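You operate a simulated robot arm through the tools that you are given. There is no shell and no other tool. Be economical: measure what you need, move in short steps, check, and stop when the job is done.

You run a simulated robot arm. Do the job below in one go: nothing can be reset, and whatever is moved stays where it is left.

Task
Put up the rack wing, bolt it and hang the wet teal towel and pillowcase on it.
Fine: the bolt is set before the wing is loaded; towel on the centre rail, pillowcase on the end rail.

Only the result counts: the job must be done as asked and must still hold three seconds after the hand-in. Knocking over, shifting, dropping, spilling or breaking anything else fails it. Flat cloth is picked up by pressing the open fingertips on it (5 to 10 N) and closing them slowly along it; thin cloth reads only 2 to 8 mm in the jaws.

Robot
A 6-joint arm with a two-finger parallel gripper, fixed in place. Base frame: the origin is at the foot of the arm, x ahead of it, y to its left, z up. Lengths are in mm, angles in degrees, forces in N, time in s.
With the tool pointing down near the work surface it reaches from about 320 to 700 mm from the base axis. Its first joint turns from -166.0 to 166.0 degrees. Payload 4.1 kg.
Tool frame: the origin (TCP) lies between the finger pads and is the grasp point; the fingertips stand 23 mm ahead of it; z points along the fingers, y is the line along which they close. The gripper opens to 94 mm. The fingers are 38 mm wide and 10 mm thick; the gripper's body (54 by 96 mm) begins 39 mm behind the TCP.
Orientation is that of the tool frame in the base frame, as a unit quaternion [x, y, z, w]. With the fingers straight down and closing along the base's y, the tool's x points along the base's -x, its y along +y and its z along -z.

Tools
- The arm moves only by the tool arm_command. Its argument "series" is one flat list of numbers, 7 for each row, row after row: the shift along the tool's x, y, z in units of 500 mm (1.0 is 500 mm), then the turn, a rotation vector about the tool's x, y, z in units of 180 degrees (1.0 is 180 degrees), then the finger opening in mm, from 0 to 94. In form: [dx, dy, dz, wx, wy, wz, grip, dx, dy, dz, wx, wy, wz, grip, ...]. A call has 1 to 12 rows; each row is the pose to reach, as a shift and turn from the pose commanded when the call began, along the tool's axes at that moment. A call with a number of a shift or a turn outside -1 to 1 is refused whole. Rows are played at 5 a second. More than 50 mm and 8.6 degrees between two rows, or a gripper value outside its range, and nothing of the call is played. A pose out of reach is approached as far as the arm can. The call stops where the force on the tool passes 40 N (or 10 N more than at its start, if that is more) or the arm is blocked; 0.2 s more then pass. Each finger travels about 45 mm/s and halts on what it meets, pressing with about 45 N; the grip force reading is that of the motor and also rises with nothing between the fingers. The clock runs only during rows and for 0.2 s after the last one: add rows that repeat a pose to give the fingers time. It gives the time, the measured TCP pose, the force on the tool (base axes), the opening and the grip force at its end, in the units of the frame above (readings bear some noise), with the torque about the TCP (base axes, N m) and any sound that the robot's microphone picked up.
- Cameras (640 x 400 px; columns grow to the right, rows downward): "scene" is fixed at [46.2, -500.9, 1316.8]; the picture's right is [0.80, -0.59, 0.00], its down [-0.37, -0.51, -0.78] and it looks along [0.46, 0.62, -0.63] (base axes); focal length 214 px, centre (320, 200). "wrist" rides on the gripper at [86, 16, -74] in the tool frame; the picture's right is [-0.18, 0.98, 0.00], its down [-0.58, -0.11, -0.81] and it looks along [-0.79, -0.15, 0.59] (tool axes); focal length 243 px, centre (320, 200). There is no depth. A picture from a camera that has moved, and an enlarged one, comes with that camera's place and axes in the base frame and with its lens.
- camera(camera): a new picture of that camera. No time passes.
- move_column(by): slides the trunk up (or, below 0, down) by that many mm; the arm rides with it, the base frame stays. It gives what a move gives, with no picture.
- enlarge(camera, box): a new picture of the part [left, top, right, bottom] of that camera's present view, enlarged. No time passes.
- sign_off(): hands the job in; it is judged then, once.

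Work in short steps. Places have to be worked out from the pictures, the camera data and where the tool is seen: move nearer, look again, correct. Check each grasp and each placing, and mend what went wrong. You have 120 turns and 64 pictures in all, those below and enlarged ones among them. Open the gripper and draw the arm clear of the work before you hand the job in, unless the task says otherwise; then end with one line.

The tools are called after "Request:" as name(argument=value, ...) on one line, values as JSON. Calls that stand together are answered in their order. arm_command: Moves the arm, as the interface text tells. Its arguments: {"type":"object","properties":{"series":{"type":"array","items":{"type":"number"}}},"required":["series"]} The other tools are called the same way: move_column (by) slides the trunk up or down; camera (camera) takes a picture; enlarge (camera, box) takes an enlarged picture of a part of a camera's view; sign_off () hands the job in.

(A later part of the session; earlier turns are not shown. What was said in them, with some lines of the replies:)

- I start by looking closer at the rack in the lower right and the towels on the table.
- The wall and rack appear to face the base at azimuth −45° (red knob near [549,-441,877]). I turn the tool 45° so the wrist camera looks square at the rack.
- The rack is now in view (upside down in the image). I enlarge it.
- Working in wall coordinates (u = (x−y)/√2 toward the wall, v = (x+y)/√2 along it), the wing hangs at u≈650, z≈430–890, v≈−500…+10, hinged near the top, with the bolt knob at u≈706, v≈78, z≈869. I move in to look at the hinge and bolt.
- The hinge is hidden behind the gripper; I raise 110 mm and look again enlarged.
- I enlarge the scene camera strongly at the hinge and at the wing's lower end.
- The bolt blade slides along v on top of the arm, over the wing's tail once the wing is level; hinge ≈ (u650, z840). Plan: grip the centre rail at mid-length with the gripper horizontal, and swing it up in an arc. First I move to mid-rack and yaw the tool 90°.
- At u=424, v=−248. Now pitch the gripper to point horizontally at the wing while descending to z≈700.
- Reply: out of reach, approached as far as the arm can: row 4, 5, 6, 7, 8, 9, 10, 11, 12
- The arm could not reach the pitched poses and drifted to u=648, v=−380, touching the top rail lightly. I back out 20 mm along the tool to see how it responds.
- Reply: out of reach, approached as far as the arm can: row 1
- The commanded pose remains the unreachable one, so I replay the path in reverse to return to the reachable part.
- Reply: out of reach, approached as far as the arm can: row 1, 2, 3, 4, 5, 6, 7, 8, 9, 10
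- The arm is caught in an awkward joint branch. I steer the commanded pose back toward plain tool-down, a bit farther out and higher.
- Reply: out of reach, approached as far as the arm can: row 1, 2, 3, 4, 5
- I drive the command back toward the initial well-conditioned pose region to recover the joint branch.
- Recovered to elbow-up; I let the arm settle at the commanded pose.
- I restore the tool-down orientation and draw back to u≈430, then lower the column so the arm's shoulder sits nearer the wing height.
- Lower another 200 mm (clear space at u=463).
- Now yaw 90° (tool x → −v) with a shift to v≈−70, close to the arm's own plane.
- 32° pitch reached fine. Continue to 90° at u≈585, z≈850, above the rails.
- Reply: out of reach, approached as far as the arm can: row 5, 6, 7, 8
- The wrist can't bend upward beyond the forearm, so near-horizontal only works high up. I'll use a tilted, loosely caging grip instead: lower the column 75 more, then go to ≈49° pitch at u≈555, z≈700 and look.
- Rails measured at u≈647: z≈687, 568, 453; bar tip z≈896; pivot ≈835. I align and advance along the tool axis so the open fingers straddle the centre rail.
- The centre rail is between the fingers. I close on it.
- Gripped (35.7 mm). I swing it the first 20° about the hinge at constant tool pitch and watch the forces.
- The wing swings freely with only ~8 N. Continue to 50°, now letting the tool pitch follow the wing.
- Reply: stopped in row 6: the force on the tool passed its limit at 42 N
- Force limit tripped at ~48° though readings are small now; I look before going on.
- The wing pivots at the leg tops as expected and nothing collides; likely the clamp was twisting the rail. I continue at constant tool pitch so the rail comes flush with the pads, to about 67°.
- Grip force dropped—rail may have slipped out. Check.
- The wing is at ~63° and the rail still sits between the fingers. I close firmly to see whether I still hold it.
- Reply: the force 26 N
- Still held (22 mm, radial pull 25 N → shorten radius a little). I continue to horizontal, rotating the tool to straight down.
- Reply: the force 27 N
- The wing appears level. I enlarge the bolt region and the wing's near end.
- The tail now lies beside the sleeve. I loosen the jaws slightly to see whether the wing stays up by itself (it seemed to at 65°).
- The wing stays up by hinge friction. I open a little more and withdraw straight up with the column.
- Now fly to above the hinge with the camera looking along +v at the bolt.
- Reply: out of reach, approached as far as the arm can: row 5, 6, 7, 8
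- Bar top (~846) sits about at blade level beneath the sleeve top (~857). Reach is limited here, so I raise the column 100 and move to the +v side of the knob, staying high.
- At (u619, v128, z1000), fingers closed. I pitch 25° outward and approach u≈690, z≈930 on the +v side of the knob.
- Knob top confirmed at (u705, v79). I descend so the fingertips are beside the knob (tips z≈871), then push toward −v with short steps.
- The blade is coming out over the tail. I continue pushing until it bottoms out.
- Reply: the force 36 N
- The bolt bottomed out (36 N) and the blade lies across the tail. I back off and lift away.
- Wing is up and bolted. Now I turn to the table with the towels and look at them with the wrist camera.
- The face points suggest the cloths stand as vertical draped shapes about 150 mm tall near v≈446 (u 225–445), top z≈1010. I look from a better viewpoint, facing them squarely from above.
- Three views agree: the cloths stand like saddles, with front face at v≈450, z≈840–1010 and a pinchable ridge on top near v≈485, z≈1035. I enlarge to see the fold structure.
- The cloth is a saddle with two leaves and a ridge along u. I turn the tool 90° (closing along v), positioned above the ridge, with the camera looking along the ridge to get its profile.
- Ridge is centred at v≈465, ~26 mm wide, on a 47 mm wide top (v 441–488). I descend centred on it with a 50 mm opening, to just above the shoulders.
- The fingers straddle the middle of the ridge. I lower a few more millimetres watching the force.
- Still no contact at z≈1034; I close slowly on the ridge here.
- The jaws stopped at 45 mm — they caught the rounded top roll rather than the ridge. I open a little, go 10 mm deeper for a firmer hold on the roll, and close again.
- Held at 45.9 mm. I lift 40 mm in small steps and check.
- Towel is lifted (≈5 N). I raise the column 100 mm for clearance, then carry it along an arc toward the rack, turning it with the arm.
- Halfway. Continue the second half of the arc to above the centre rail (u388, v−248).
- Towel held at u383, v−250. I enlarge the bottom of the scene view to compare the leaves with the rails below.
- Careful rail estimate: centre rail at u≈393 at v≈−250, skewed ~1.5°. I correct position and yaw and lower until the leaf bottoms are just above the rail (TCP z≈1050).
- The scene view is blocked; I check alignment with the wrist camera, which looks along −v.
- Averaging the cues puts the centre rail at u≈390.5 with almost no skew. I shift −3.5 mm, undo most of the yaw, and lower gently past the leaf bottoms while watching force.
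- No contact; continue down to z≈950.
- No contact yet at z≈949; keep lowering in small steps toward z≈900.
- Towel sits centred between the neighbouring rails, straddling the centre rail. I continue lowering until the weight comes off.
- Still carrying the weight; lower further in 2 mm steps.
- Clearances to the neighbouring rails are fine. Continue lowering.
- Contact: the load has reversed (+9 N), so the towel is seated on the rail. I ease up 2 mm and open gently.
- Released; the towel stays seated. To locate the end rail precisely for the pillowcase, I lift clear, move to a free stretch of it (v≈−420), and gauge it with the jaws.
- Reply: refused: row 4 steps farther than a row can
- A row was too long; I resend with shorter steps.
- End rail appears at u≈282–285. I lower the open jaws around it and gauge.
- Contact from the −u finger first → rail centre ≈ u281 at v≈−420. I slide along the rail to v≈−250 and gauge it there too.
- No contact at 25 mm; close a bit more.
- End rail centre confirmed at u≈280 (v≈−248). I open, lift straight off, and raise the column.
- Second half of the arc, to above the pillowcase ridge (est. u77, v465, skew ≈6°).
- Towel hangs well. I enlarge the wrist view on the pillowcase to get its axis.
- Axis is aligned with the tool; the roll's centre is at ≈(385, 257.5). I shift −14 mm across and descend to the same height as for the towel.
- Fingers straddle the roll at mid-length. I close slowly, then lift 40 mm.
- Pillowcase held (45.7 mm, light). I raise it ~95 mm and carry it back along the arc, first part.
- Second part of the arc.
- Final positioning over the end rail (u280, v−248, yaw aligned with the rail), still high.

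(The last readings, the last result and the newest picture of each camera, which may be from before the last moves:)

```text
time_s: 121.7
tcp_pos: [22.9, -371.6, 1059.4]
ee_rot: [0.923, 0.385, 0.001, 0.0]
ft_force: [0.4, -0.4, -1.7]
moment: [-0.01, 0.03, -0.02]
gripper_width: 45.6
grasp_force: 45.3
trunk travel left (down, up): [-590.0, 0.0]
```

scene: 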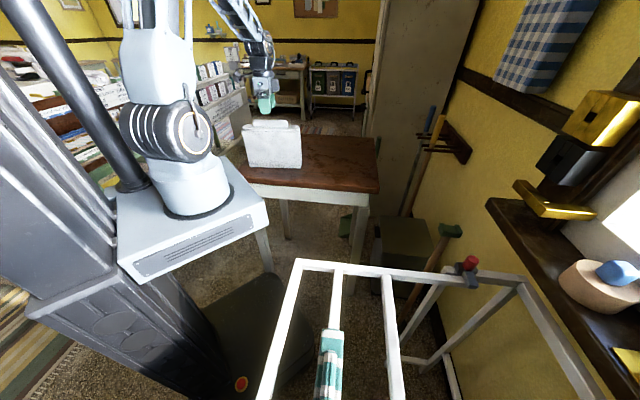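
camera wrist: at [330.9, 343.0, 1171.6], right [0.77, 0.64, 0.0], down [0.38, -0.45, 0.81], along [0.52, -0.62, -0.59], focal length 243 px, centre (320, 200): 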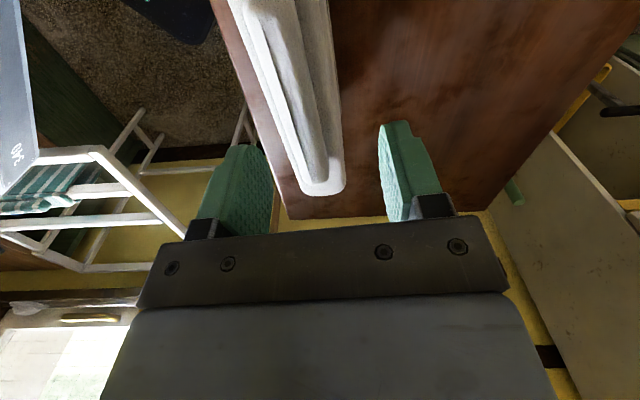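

Aligned at u≈279.5. I lower past the leaf-entry height while watching force.

Request:
arm_command(series=[0, 0.001, 0.02, 0, 0, 0, 30, 0, 0.001, 0.04, 0, 0, 0, 30, 0, 0.001, 0.06, 0, 0, 0, 30, 0, 0.001, 0.08, 0, 0, 0, 30, 0, 0.001, 0.1, 0, 0, 0, 30, 0, 0.001, 0.12, 0, 0, 0, 30, 0, 0.001, 0.12, 0, 0, 0, 30])

Request:
camera(camera="wrist")

```text
time_s: 123.3
tcp_pos: [22.5, -373.6, 1000.2]
ee_rot: [0.923, 0.384, 0.001, 0.0]
ft_force: [-0.4, 0.5, -2.4]
moment: [0.0, 0.02, 0.04]
gripper_width: 45.6
grasp_force: 45.1
trunk travel left (down, up): [-590.0, 0.0]
```

```text
4 pictures are left
camera wrist: at [96.2, -323.0, 1074.0], right [0.57, -0.82, 0.0], down [-0.49, -0.34, 0.81], along [-0.66, -0.46, -0.59], focal length 243 px, centre (320, 200)
```

wrist: 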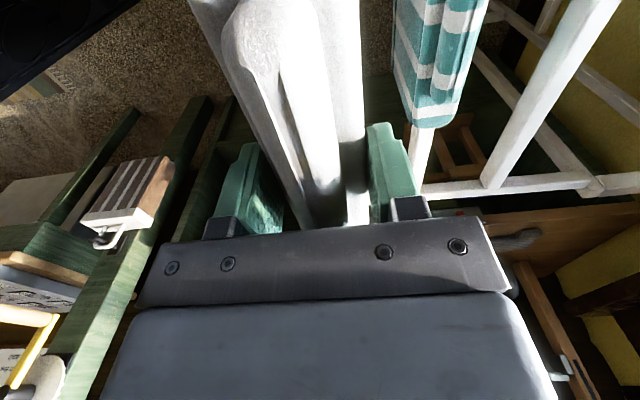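

No contact and the towel beside is clear. Continue down to ≈ 880.

Request:
arm_command(series=[0, 0, 0.025, 0, 0, 0, 30, 0, 0, 0.05, 0, 0, 0, 30, 0, 0, 0.075, 0, 0, 0, 30, 0, 0, 0.1, 0, 0, 0, 30, 0, 0, 0.125, 0, 0, 0, 30, 0, 0, 0.15, 0, 0, 0, 30, 0, 0, 0.175, 0, 0, 0, 30, 0, 0, 0.2, 0, 0, 0, 30, 0, 0, 0.22, 0, 0, 0, 30, 0, 0, 0.24, 0, 0, 0, 30, 0, 0, 0.24, 0, 0, 0, 30])

```text
time_s: 125.7
tcp_pos: [23.5, -373.9, 878.6]
ee_rot: [0.923, 0.385, 0.0, 0.0]
ft_force: [-0.9, 1.0, -1.8]
moment: [-0.03, 0.01, -0.02]
gripper_width: 45.8
grasp_force: 44.9
trunk travel left (down, up): [-590.0, 0.0]
```

Still free; lower in 2–3 mm steps to contact (expected near z≈847).

Request:
arm_command(series=[0, 0, 0.008, 0, 0, 0, 30, 0, 0, 0.016, 0, 0, 0, 30, 0, 0, 0.024, 0, 0, 0, 30, 0, 0, 0.032, 0, 0, 0, 30, 0, 0, 0.04, 0, 0, 0, 30, 0, 0, 0.048, 0, 0, 0, 30, 0, 0, 0.054, 0, 0, 0, 30, 0, 0, 0.06, 0, 0, 0, 30, 0, 0, 0.06, 0, 0, 0, 30])

```text
time_s: 127.7
tcp_pos: [22.9, -373.5, 849.9]
ee_rot: [0.923, 0.384, 0.001, -0.001]
ft_force: [-1.5, -0.1, -1.4]
moment: [-0.01, -0.01, 0.0]
gripper_width: 45.4
grasp_force: 44.5
trunk travel left (down, up): [-590.0, 0.0]
```

Request:
arm_command(series=[0, 0, 0.003, 0, 0, 0, 30, 0, 0, 0.006, 0, 0, 0, 30, 0, 0, 0.009, 0, 0, 0, 30, 0, 0, 0.009, 0, 0, 0, 30])

```text
time_s: 128.7
tcp_pos: [23.9, -373.6, 846.1]
ee_rot: [0.923, 0.385, 0.0, 0.0]
ft_force: [1.3, 0.0, 0.4]
moment: [-0.13, 0.09, 0.04]
gripper_width: 45.5
grasp_force: 45.0
trunk travel left (down, up): [-590.0, 0.0]
```

Contact beginning (weight coming off). One more millimetre, then open gently.

Request:
arm_command(series=[0, 0, 0.003, 0, 0, 0, 30, 0, 0, 0.003, 0, 0, 0, 30])

Request:
arm_command(series=[0, 0, 0, 0, 0, 0, 40, 0, 0, 0, 0, 0, 0, 46, 0, 0, 0, 0, 0, 0, 50, 0, 0, 0, 0, 0, 0, 54, 0, 0, 0, 0, 0, 0, 60, 0, 0, 0, 0, 0, 0, 62, 0, 0, 0, 0, 0, 0, 62])

```text
time_s: 129.3
tcp_pos: [24.4, -373.5, 845.0]
ee_rot: [0.923, 0.384, 0.0, 0.002]
ft_force: [2.5, -0.6, 15.8]
moment: [0.13, -0.47, 0.0]
gripper_width: 45.6
grasp_force: 45.1
trunk travel left (down, up): [-590.0, 0.0]
```

```text
time_s: 130.9
tcp_pos: [24.1, -373.2, 843.6]
ee_rot: [0.923, 0.384, 0.001, 0.0]
ft_force: [-0.3, 0.1, 0.3]
moment: [0.0, 0.0, -0.03]
gripper_width: 61.9
grasp_force: 0.0
trunk travel left (down, up): [-590.0, 0.0]
```

Seated (15.8 N) and released. I lift straight up and draw the arm away toward the free middle.

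Request:
arm_command(series=[0, 0, -0.04, 0, 0, 0, 62, 0, 0, -0.1, 0, 0, 0, 62, 0, 0, -0.18, 0, 0, 0, 62, 0, 0, -0.26, 0, 0, 0, 62, 0, 0, -0.34, 0, 0, 0, 62, 0, 0, -0.42, 0, 0, 0, 62, 0, 0, -0.5, 0, 0, 0, 62])

Request:
arm_command(series=[0.047, 0.048, 0, 0, 0, -0.0222, 94, 0.099, 0.093, 0, 0, 0, -0.0444, 94, 0.155, 0.133, 0, 0, 0, -0.0667, 94, 0.214, 0.168, 0, 0, 0, -0.0889, 94, 0.278, 0.198, 0, 0, 0, -0.1111, 94, 0.344, 0.222, 0, 0, 0, -0.1333, 94, 0.413, 0.24, 0, 0, 0, -0.1556, 94, 0.485, 0.253, 0, 0, 0, -0.1778, 94, 0.557, 0.258, 0, 0, 0, -0.2, 94, 0.631, 0.258, 0, 0, 0, -0.2222, 94, 0.705, 0.25, 0, 0, 0, -0.2444, 94, 0.779, 0.236, 0, 0, 0, -0.2667, 94])

Request:
camera(camera="scene")

```text
time_s: 132.5
tcp_pos: [23.4, -373.9, 1092.8]
ee_rot: [0.923, 0.384, 0.001, -0.001]
ft_force: [-0.4, 0.4, -0.1]
moment: [-0.03, 0.0, 0.01]
gripper_width: 62.1
grasp_force: 0.1
trunk travel left (down, up): [-590.0, 0.0]
```

```text
time_s: 135.1
tcp_pos: [381.0, -179.6, 1092.8]
ee_rot: [0.686, 0.727, 0.0, -0.001]
ft_force: [-0.2, 0.0, -0.1]
moment: [0.01, 0.01, 0.02]
gripper_width: 93.8
grasp_force: 0.1
trunk travel left (down, up): [-590.0, 0.0]
```

```text
3 pictures are left
```

scene: 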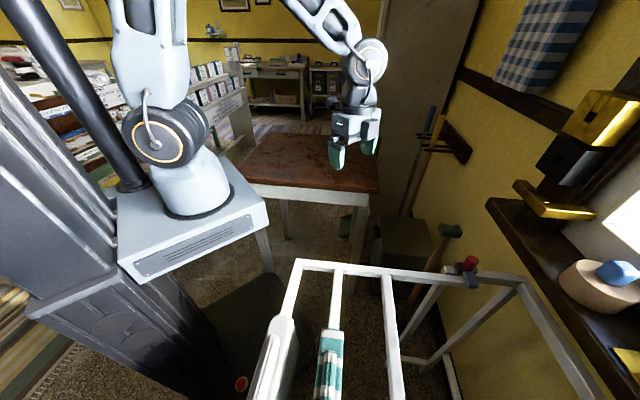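

Both cloths are on the rack; I enlarge once to confirm that they hang on the right rails and the bolt is still home.

Request:
enlarge(camera="scene", box=[240, 240, 496, 400])

```text
2.50 times, centred on (368, 320) of scene
camera zoom: at [46.2, -500.9, 1316.8], right [0.8, -0.59, 0.0], down [-0.37, -0.51, -0.78], along [0.46, 0.62, -0.63], focal length 536 px, centre (200, -100)
```

zoom: 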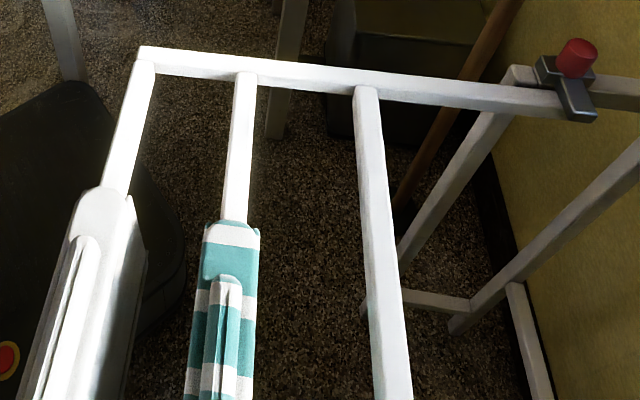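

The towel straddles the centre rail, the pillowcase the end rail, the bolt is across the tail, and the arm is clear with the gripper open. I hand in.

Request:
sign_off()

```text
The job is handed in.
```

The wing is up and was bolted before loading; the teal towel hangs on the centre rail, the pillowcase on the end rail, and the arm is clear with the gripper open.
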